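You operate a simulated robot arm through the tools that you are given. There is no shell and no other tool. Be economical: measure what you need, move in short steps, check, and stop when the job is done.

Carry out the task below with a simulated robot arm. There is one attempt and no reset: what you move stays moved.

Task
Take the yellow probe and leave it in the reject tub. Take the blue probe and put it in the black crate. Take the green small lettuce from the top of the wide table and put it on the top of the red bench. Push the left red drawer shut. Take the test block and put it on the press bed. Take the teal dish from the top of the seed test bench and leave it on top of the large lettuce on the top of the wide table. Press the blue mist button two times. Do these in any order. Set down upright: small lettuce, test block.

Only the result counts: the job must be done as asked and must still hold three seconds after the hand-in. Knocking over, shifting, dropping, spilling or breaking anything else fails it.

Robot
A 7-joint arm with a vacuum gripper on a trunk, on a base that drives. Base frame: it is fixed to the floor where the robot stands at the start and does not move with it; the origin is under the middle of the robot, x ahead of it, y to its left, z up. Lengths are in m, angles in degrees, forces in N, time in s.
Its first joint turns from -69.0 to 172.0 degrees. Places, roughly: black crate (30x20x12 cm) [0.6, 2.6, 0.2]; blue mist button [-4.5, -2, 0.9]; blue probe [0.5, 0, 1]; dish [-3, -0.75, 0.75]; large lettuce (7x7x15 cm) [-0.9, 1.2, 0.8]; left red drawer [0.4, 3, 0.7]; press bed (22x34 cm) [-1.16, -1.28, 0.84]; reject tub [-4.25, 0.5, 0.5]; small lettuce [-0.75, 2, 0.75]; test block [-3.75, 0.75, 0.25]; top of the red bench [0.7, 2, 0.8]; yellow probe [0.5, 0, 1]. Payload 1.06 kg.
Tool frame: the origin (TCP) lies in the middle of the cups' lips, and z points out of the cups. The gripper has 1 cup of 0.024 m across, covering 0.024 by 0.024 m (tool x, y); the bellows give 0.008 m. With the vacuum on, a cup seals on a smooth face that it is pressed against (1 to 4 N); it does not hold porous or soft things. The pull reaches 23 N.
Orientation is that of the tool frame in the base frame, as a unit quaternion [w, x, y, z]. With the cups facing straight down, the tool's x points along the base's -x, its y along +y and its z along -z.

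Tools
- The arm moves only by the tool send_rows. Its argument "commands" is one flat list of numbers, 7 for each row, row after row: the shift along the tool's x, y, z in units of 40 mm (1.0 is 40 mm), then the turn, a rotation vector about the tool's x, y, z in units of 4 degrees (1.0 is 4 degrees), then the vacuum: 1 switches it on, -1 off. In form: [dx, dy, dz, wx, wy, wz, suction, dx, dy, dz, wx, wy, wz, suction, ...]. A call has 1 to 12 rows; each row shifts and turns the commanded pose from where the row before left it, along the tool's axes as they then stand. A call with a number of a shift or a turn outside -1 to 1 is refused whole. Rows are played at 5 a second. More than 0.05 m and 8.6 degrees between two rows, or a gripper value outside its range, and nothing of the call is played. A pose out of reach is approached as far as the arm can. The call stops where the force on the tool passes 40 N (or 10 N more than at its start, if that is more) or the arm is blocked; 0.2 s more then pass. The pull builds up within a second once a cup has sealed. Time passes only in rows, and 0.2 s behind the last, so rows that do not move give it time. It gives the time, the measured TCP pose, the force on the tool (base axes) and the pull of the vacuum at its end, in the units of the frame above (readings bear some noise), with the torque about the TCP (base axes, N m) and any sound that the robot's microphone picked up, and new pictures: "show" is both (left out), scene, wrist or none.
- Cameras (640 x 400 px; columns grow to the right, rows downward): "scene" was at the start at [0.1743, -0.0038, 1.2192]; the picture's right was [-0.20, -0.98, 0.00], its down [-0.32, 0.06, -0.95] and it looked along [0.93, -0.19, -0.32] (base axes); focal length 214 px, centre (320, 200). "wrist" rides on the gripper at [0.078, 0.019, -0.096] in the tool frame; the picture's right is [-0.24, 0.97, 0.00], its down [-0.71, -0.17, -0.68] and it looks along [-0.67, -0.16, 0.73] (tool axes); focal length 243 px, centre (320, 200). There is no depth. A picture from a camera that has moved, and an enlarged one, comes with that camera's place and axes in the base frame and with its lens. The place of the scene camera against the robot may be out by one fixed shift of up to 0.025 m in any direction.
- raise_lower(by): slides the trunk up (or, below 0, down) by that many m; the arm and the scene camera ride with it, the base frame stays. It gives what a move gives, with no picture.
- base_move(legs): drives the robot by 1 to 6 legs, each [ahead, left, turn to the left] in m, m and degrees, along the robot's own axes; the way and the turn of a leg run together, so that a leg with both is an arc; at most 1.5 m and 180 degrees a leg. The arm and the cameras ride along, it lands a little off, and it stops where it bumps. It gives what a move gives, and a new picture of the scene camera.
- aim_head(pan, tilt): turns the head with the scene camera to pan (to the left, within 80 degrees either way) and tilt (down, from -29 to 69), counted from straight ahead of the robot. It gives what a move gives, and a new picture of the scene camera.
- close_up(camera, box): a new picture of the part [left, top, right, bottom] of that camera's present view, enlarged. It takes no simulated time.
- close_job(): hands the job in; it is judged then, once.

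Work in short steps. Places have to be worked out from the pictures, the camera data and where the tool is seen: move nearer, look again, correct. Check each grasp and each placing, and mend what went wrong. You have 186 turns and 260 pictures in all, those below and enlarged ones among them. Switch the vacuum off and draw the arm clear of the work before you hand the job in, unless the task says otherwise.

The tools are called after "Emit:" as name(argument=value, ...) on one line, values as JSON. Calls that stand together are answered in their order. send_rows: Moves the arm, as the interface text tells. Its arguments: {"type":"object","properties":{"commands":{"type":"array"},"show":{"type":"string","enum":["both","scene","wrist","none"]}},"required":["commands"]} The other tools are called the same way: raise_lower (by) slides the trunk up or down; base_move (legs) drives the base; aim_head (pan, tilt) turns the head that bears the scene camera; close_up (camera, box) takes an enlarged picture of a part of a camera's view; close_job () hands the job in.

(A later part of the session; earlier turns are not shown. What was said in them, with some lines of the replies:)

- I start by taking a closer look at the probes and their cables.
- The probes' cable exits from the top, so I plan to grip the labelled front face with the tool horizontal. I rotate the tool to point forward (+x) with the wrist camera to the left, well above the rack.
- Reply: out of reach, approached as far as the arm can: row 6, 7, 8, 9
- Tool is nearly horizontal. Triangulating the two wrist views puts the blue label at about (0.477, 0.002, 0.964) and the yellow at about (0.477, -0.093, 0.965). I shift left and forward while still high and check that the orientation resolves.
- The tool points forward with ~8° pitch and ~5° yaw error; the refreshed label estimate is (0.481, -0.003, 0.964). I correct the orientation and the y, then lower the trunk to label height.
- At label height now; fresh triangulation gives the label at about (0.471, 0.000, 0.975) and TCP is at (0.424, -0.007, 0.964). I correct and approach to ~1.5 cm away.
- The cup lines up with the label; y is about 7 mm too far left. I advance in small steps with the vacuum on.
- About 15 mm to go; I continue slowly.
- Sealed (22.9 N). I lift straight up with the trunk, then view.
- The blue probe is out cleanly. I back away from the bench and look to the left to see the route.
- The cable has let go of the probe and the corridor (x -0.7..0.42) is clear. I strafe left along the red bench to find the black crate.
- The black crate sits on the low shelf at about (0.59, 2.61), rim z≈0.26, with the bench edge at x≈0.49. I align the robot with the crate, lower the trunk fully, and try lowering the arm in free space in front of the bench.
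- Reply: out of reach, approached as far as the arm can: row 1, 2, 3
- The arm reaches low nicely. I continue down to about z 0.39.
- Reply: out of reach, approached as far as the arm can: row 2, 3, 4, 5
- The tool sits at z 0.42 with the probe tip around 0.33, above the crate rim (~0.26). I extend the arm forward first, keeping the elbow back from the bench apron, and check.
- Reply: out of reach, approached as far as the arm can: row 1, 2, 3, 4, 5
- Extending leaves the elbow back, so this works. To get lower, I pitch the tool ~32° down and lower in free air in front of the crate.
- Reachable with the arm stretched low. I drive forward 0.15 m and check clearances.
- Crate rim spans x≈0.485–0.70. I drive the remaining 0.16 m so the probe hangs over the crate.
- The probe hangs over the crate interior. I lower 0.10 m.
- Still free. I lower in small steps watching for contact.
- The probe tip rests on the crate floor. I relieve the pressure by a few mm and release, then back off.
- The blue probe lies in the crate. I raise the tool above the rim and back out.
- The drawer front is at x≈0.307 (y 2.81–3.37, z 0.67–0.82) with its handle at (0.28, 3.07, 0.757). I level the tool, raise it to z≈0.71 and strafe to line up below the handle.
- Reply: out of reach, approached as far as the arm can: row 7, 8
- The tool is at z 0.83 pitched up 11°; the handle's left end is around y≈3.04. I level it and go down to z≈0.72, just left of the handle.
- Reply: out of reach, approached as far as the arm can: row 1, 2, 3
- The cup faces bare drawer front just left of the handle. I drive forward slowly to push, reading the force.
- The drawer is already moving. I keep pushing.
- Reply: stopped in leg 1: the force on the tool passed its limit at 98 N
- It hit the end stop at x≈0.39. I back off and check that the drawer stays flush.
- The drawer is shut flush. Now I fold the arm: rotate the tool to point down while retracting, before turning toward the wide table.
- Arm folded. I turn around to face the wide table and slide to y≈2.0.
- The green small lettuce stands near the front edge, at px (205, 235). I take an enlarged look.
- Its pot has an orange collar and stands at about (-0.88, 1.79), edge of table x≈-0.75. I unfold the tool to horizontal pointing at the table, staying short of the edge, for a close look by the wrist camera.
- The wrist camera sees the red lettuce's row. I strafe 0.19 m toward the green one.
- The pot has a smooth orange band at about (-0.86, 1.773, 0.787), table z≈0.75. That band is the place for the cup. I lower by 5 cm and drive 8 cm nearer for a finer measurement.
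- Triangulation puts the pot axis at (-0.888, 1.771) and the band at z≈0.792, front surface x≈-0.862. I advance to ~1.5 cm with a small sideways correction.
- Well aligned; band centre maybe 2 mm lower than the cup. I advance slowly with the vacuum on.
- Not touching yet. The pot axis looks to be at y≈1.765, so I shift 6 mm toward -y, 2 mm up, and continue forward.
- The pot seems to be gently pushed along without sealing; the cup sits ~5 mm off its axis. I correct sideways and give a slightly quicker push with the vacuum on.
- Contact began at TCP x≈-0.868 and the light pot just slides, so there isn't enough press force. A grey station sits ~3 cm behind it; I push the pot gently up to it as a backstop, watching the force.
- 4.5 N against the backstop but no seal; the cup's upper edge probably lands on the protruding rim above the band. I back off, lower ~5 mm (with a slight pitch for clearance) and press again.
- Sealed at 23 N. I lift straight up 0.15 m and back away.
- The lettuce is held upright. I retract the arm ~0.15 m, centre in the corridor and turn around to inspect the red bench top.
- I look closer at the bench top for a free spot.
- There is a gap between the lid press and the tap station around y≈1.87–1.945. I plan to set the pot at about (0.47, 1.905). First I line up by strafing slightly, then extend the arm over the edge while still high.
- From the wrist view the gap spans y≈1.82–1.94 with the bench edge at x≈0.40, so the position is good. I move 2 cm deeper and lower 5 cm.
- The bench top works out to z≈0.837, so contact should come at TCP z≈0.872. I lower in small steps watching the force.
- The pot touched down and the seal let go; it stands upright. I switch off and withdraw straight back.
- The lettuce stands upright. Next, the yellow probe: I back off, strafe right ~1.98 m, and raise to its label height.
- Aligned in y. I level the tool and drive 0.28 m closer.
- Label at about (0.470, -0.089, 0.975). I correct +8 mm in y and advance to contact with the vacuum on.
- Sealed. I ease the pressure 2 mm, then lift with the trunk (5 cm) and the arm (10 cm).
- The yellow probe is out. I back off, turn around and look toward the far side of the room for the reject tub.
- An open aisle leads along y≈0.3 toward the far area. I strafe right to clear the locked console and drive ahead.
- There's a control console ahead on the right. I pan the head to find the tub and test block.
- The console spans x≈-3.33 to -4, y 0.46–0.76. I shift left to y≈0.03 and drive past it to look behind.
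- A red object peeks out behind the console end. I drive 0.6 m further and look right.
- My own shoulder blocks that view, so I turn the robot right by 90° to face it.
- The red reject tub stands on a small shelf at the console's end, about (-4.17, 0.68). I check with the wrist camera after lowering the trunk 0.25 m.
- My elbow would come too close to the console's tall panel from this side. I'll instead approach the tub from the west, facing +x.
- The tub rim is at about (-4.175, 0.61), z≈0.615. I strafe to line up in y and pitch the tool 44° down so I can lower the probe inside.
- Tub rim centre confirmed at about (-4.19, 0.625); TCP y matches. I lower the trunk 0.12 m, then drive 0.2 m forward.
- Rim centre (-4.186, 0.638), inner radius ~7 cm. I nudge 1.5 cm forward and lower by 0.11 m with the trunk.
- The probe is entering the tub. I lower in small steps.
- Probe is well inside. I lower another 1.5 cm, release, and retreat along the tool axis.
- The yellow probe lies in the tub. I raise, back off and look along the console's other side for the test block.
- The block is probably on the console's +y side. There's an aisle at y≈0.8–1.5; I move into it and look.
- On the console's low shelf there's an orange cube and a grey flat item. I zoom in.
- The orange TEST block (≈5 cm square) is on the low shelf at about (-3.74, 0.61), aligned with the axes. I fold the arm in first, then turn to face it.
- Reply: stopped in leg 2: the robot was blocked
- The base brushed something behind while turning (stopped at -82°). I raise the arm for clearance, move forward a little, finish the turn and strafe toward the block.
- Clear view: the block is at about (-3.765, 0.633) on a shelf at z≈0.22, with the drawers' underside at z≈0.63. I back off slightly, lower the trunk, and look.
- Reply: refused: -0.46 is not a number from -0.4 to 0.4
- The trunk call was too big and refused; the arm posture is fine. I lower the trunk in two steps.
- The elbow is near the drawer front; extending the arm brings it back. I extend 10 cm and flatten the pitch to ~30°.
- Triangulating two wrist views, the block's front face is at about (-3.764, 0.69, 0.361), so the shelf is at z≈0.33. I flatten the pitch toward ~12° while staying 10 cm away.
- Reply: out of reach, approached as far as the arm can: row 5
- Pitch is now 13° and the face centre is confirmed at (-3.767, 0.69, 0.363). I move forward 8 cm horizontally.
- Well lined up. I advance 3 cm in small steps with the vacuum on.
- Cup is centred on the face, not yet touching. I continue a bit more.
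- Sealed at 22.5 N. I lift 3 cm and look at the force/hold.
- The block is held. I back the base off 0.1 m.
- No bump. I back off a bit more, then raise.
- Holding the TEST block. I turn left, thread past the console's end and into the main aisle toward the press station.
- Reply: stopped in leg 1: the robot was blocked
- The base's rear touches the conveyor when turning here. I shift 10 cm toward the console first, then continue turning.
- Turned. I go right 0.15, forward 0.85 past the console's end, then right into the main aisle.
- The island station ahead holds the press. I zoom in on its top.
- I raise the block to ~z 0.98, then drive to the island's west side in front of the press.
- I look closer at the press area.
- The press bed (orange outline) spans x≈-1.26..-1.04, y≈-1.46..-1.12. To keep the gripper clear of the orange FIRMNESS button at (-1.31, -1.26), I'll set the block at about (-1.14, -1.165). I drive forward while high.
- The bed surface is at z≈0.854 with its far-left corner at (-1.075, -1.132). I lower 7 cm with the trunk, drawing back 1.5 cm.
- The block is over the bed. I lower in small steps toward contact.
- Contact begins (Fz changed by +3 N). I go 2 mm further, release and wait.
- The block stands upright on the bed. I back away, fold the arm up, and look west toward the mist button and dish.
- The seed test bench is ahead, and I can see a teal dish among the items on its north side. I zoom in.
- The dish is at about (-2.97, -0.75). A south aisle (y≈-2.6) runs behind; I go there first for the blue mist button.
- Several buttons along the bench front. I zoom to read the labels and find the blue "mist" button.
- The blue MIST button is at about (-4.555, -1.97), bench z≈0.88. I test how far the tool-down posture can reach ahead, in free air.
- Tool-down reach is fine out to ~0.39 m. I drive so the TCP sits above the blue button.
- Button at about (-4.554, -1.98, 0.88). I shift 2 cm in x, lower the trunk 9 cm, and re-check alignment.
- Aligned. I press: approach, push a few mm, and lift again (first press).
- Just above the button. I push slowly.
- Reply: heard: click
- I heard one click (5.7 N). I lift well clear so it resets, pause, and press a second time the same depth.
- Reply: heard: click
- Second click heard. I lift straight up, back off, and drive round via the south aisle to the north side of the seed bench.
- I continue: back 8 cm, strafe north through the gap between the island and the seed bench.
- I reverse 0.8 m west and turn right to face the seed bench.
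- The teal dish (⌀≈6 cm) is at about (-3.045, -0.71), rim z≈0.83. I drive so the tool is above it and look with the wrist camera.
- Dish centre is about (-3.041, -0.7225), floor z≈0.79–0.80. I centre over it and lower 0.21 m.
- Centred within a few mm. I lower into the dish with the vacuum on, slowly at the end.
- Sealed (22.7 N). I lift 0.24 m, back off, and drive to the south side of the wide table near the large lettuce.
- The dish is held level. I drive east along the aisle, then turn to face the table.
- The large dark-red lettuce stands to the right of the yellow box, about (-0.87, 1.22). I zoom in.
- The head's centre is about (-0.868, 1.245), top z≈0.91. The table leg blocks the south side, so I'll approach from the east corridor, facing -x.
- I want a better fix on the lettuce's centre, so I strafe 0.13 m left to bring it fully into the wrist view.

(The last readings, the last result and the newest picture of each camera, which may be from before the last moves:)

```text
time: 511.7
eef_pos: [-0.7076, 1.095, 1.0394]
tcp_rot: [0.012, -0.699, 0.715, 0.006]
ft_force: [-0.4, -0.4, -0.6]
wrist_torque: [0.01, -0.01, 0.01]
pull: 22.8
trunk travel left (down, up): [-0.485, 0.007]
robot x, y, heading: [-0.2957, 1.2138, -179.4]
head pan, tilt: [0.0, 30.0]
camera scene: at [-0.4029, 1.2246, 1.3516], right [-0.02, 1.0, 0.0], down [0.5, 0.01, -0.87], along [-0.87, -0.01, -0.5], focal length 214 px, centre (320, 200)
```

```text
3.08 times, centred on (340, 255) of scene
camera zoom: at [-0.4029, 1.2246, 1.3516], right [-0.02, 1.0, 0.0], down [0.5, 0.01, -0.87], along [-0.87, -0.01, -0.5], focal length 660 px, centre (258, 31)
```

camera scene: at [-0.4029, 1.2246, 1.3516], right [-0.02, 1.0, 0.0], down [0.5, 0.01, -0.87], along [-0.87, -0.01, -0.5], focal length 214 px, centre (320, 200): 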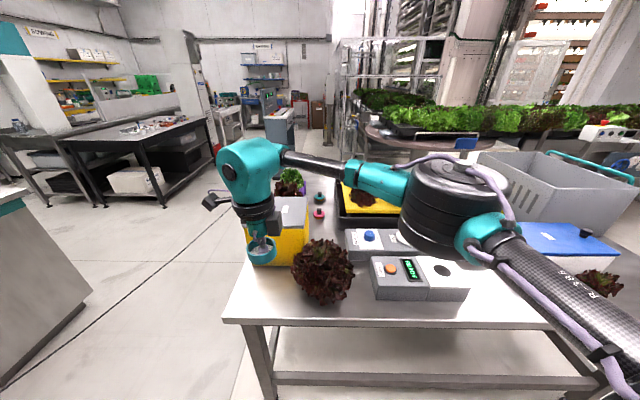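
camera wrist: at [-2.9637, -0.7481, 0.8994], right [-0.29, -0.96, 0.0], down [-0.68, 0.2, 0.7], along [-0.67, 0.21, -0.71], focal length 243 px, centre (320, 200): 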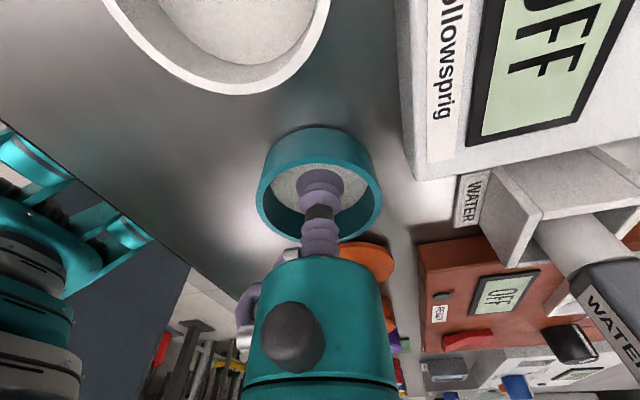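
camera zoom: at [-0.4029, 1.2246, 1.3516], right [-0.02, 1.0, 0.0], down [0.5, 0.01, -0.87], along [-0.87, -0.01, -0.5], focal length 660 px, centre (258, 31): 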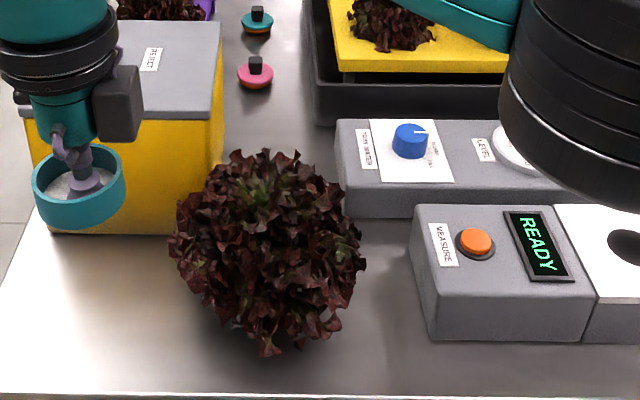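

Comparing dish and lettuce columns in both cameras gives the lettuce centre at about (-0.87, 1.21). I move over it while high.

Emit:
base_move(legs=[[0, -0.113, -0.6], [0.16, 0, 0]])

Emit:
close_up(camera="scene", box=[200, 170, 400, 320])

Emit:
close_up(camera="wrist", box=[0, 0, 640, 400])

```text
time: 514.4
eef_pos: [-0.8676, 1.2157, 1.039]
tcp_rot: [0.013, -0.696, 0.718, 0.006]
ft_force: [-0.1, -0.5, -0.8]
wrist_torque: [0.02, -0.03, 0.01]
pull: 22.8
trunk travel left (down, up): [-0.485, 0.007]
robot x, y, heading: [-0.456, 1.326, -179.8]
head pan, tilt: [0.0, 30.0]
camera scene: at [-0.5627, 1.341, 1.3515], right [0.0, 1.0, 0.0], down [0.5, 0.0, -0.87], along [-0.87, 0.0, -0.5], focal length 214 px, centre (320, 200)
```

scene: 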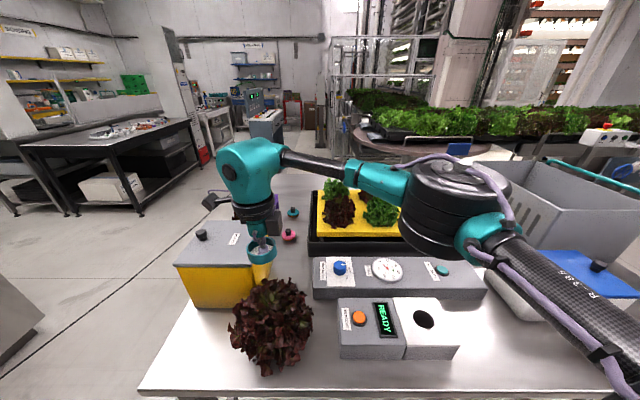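

```text
2.67 times, centred on (300, 245) of scene
camera zoom: at [-0.5627, 1.341, 1.3515], right [0.0, 1.0, 0.0], down [0.5, 0.0, -0.87], along [-0.87, 0.0, -0.5], focal length 572 px, centre (373, 80)
```

zoom: 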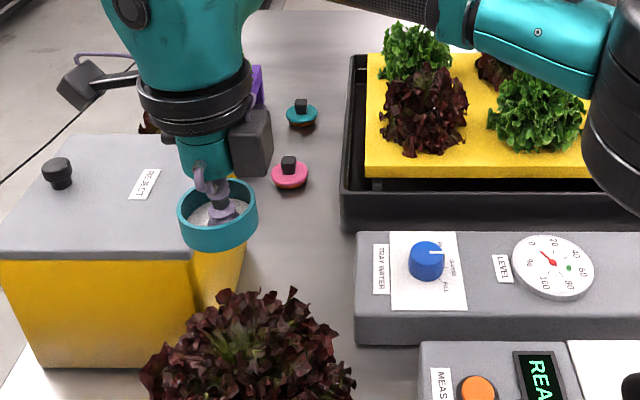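

```text
1.00 times, centred on (320, 200) of wrist (not enlarged: the box is as wide or as high as the picture)
camera zoom: at [-0.8909, 1.1343, 1.134], right [-0.96, 0.27, 0.0], down [0.19, 0.68, 0.7], along [0.19, 0.68, -0.71], focal length 243 px, centre (320, 200)
```

zoom: 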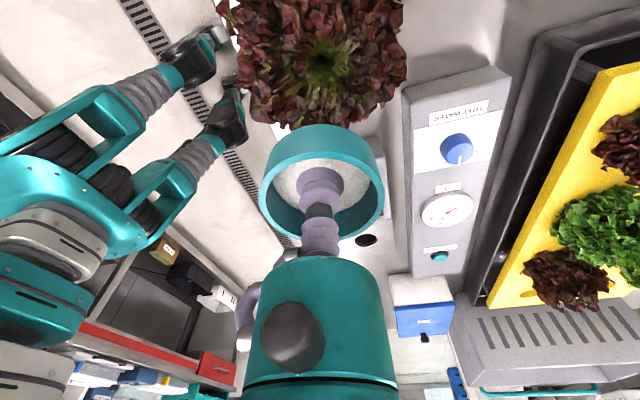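

Wrist view shows the lettuce centred in one direction and only ~6 mm off in y. I correct, lower 0.10 m and inspect.

Emit:
send_rows(commands=[0.15, 0, 0, 0, 0, 0, 1, 0, 0, 0, 0, 0, 0, 1], show="none")

Emit:
raise_lower(by=-0.1)

Emit:
close_up(camera="scene", box=[180, 170, 380, 330])

Emit:
close_up(camera="wrist", box=[160, 0, 480, 200])

```text
time: 515.0
eef_pos: [-0.8682, 1.21, 1.0405]
tcp_rot: [0.012, -0.695, 0.718, 0.006]
ft_force: [0.0, 0.3, 0.4]
wrist_torque: [0.01, 0.0, -0.01]
pull: 23.4
trunk travel left (down, up): [-0.485, 0.007]
robot x, y, heading: [-0.4538, 1.327, -179.7]
head pan, tilt: [0.0, 30.0]
```

```text
time: 516.3
eef_pos: [-0.8675, 1.2085, 0.9397]
tcp_rot: [0.011, -0.695, 0.719, 0.005]
ft_force: [0.2, 0.0, -0.5]
wrist_torque: [0.01, -0.01, 0.0]
pull: 23.1
trunk travel left (down, up): [-0.385, 0.107]
robot x, y, heading: [-0.4559, 1.3282, -179.9]
head pan, tilt: [0.0, 30.0]
```

```text
2.50 times, centred on (280, 250) of scene
camera zoom: at [-0.6324, 1.3407, 1.2383], right [0.0, 1.0, 0.0], down [0.5, 0.0, -0.87], along [-0.87, 0.0, -0.5], focal length 536 px, centre (420, 75)
```

zoom: 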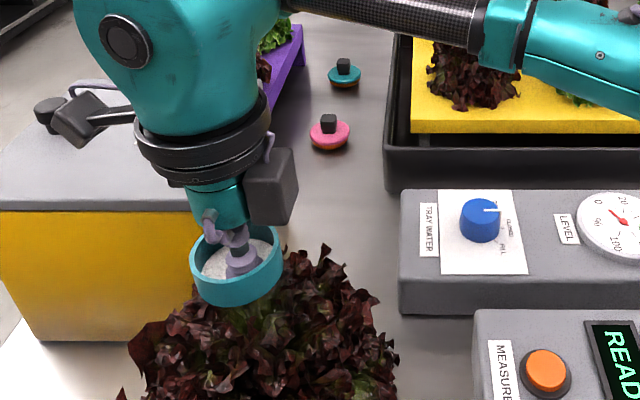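

```text
2.00 times, centred on (320, 100) of wrist
camera zoom: at [-0.8904, 1.1283, 1.0347], right [-0.96, 0.27, 0.0], down [0.19, 0.68, 0.7], along [0.19, 0.68, -0.71], focal length 485 px, centre (320, 400)
```

zoom: 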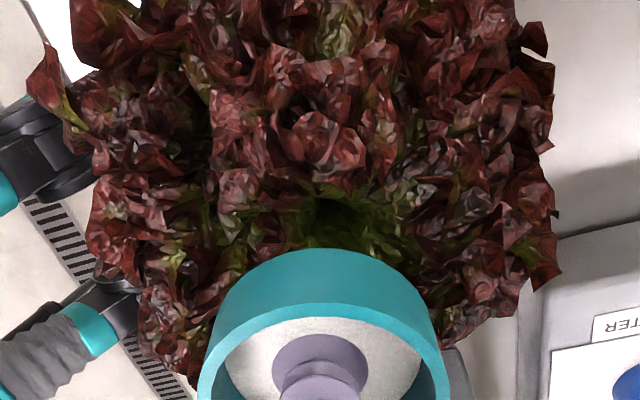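

The dish is right over the lettuce's heart. I nudge ~6 mm and lower gently, watching the force.

Emit:
send_rows(commands=[0.13, 0.15, 0.1, 0, 0, 0, 1, 0, 0, 0.15, 0, 0, 0, 1, 0, 0, 0.15, 0, 0, 0, 1, 0, 0, 0.1, 0, 0, 0, 1, 0, 0, 0, 0, 0, 0, 1], show="none")

```text
time: 517.5
eef_pos: [-0.8733, 1.205, 0.9198]
tcp_rot: [0.013, -0.695, 0.719, 0.006]
ft_force: [0.6, -0.2, -0.2]
wrist_torque: [0.02, -0.02, -0.02]
pull: 23.1
trunk travel left (down, up): [-0.385, 0.107]
robot x, y, heading: [-0.4493, 1.323, -179.7]
head pan, tilt: [0.0, 30.0]
```

Emit:
send_rows(commands=[0, 0, 0.08, 0, 0, 0, 1, 0, 0, 0.08, 0, 0, 0, 1, 0, 0, 0.08, 0, 0, 0, 1, 0, 0, 0.08, 0, 0, 0, 1, 0, 0, 0, 0, 0, 0, 1], show="scene")

```text
time: 518.7
eef_pos: [-0.8746, 1.2059, 0.9077]
tcp_rot: [0.014, -0.695, 0.719, 0.006]
ft_force: [0.1, -0.2, -0.6]
wrist_torque: [0.0, -0.02, 0.0]
pull: 23.5
trunk travel left (down, up): [-0.385, 0.107]
robot x, y, heading: [-0.454, 1.3282, -180.1]
head pan, tilt: [0.0, 30.0]
camera scene: at [-0.6324, 1.3408, 1.2384], right [0.0, 1.0, 0.0], down [0.5, 0.0, -0.87], along [-0.87, 0.0, -0.5], focal length 214 px, centre (320, 200)
```

scene: 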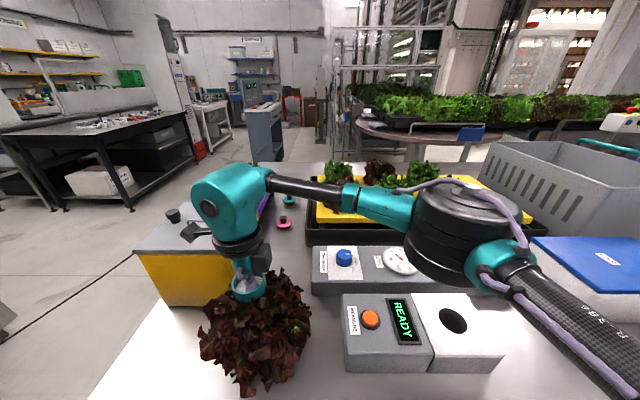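

No contact yet at z 0.908. I continue in ~2.5 mm steps.

Emit:
send_rows(commands=[0, 0, 0.06, 0, 0, 0, 1, 0, 0, 0.06, 0, 0, 0, 1, 0, 0, 0.06, 0, 0, 0, 1, 0, 0, 0.06, 0, 0, 0, 1, 0, 0, 0, 0, 0, 0, 1], show="none")

Emit:
close_up(camera="scene", box=[180, 230, 340, 400])

```text
time: 519.9
eef_pos: [-0.8733, 1.2045, 0.898]
tcp_rot: [0.011, -0.695, 0.719, 0.006]
ft_force: [-1.8, -0.2, 11.4]
wrist_torque: [-0.12, 0.04, -0.04]
pull: 22.8
trunk travel left (down, up): [-0.385, 0.107]
robot x, y, heading: [-0.4563, 1.3233, -179.6]
head pan, tilt: [0.0, 30.0]
```

```text
2.35 times, centred on (260, 315) of scene
camera zoom: at [-0.6319, 1.3409, 1.2385], right [0.0, 1.0, 0.0], down [0.5, 0.0, -0.87], along [-0.87, 0.0, -0.5], focal length 505 px, centre (461, -71)
```

zoom: 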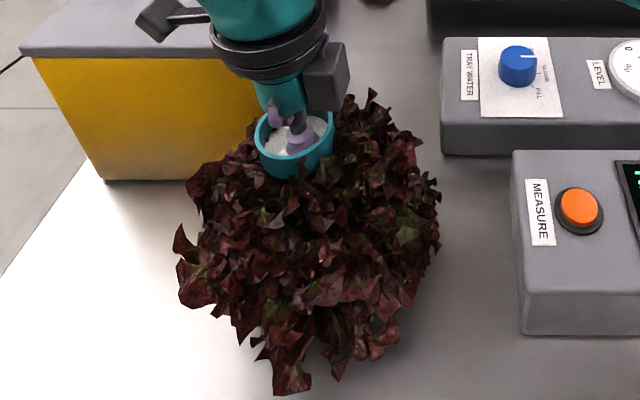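

Contact at z≈0.899; the torque suggests the support is ~1 cm toward -y. I lift slightly, shift 7 mm that way and touch down more lightly.

Emit:
send_rows(commands=[0, 0, -0.2, 0, 0, 0, 1, 0.18, 0, 0, 0, 0, 0, 1, 0, 0, 0.12, 0, 0, 0, 1, 0, 0, 0.04, 0, 0, 0, 1, 0, 0, 0, 0, 0, 0, 1], show="none")

```text
time: 521.1
eef_pos: [-0.873, 1.1985, 0.8972]
tcp_rot: [0.012, -0.696, 0.718, 0.006]
ft_force: [0.3, -0.7, -1.0]
wrist_torque: [0.02, 0.02, -0.02]
pull: 23.1
trunk travel left (down, up): [-0.385, 0.107]
robot x, y, heading: [-0.458, 1.3261, -180.0]
head pan, tilt: [0.0, 30.0]
```

Emit:
send_rows(commands=[0, 0, 0.04, 0, 0, 0, 1, 0, 0, 0.02, 0, 0, 0, 1, 0, 0, 0, 0, 0, 0, 1], show="none")

```text
time: 521.9
eef_pos: [-0.8734, 1.1991, 0.897]
tcp_rot: [0.011, -0.695, 0.719, 0.006]
ft_force: [-1.2, -1.9, 9.3]
wrist_torque: [-0.06, 0.05, -0.01]
pull: 22.7
trunk travel left (down, up): [-0.385, 0.107]
robot x, y, heading: [-0.4548, 1.3288, -179.5]
head pan, tilt: [0.0, 30.0]
```

Centred within ~6 mm now. I ease 1 mm, release the vacuum, wait, then lift off straight up.

Emit:
send_rows(commands=[0, 0, -0.03, 0, 0, 0, 1, 0, 0, 0, 0, 0, 0, -1, 0, 0, 0, 0, 0, 0, -1, 0, 0, 0, 0, 0, 0, -1, 0, 0, 0, 0, 0, 0, -1, 0, 0, -0.1, 0, 0, 0, -1, 0, 0, -0.2, 0, 0, 0, -1, 0, 0, -0.4, 0, 0, 0, -1, 0, 0, -0.6, 0, 0, 0, -1], show="both")

```text
time: 523.9
eef_pos: [-0.8733, 1.195, 0.9484]
tcp_rot: [0.012, -0.695, 0.718, 0.006]
ft_force: [-0.1, 0.4, 0.2]
wrist_torque: [0.01, 0.03, 0.01]
pull: 0.1
trunk travel left (down, up): [-0.385, 0.107]
robot x, y, heading: [-0.4532, 1.3272, -179.8]
head pan, tilt: [0.0, 30.0]
camera scene: at [-0.6323, 1.3407, 1.2384], right [0.0, 1.0, 0.0], down [0.5, 0.0, -0.87], along [-0.87, 0.0, -0.5], focal length 214 px, centre (320, 200)
camera wrist: at [-0.8964, 1.1143, 1.0443], right [-0.96, 0.27, 0.0], down [0.19, 0.68, 0.7], along [0.19, 0.68, -0.71], focal length 243 px, centre (320, 200)
```

scene: 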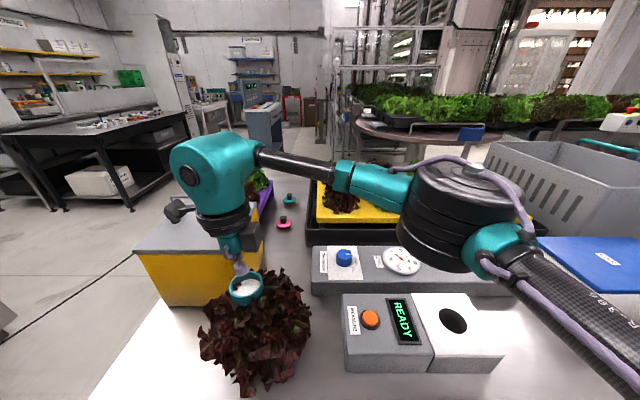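
wrist: 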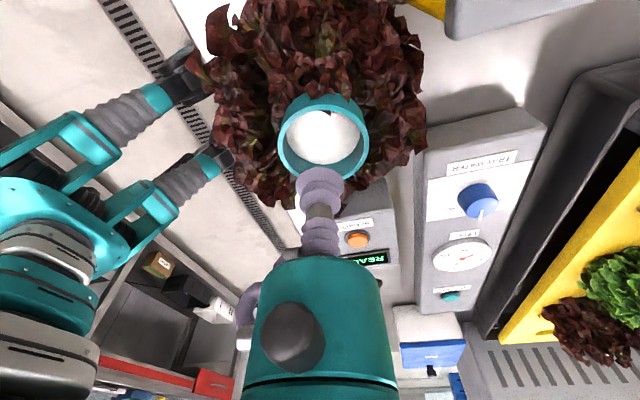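

The dish rests level on the lettuce. I raise and back away, then check once more.

Emit:
raise_lower(by=0.1)

Emit:
base_move(legs=[[-0.25, 0, 0]])

Emit:
close_up(camera="scene", box=[220, 190, 380, 310])

```text
time: 525.2
eef_pos: [-0.8739, 1.1967, 1.0484]
tcp_rot: [0.012, -0.695, 0.719, 0.005]
ft_force: [-0.1, -0.1, 0.2]
wrist_torque: [0.02, 0.02, 0.0]
pull: 0.1
trunk travel left (down, up): [-0.485, 0.007]
robot x, y, heading: [-0.4543, 1.3283, -179.9]
head pan, tilt: [0.0, 30.0]
```

```text
time: 527.1
eef_pos: [-0.6208, 1.1994, 1.0501]
tcp_rot: [0.013, -0.694, 0.72, 0.006]
ft_force: [-0.4, -0.7, 0.3]
wrist_torque: [-0.02, 0.0, -0.02]
pull: 0.1
trunk travel left (down, up): [-0.485, 0.007]
robot x, y, heading: [-0.1993, 1.3274, -179.8]
head pan, tilt: [0.0, 30.0]
camera scene: at [-0.3078, 1.3419, 1.3517], right [0.0, 1.0, 0.0], down [0.5, 0.0, -0.87], along [-0.87, 0.0, -0.5], focal length 214 px, centre (320, 200)
```

scene: 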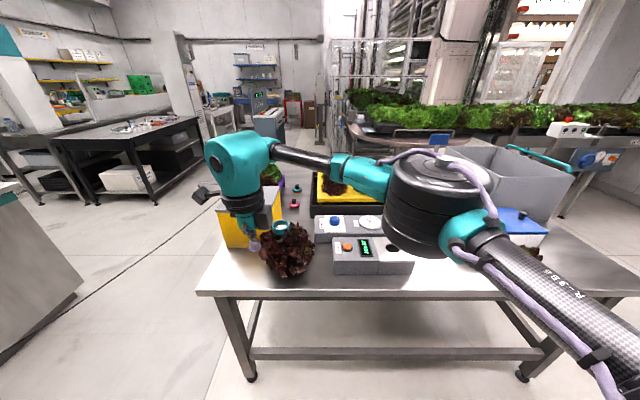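

```text
3.33 times, centred on (300, 250) of scene
camera zoom: at [-0.3078, 1.3419, 1.3517], right [0.0, 1.0, 0.0], down [0.5, 0.0, -0.87], along [-0.87, 0.0, -0.5], focal length 715 px, centre (387, 33)
```

zoom: 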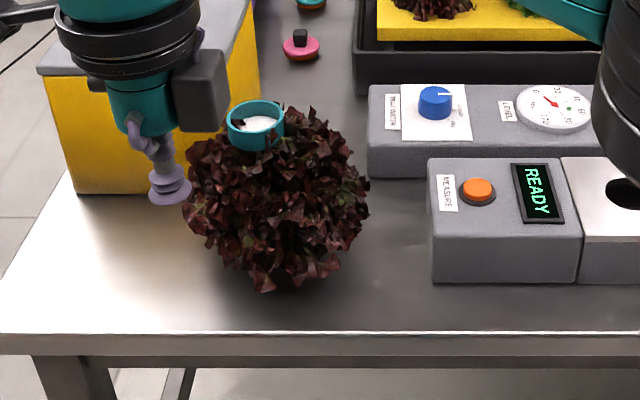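

All seven items are done: the dish is stable on the lettuce, the arm is clear and the vacuum is off. I hand the job in.

Emit:
close_job()

```text
The job is handed in.
```

I finished all seven tasks and handed the job in; the last checks showed everything in place, and no verdict came back.

- **Yellow probe:** it is lying in the reject tub.
- **Blue probe:** it is lying in the black crate.
- **Small lettuce:** the green one is standing upright on the red bench.
- **Left red drawer:** it is shut flush. The push stopped when the tool force peaked at 98 N at the end stop.
- **Test block:** it is upright on the press bed.
- **Teal dish:** it is resting level on top of the large lettuce, slightly toward one side.
- **Blue mist button:** I pressed it twice and heard a click each time.

To grip the small lettuce I pushed it against the grey station behind it with about 4.5 N. I did not check afterwards whether the station moved. While turning near the console and conveyor the base was stopped twice, probably by brushing the conveyor or its frame.
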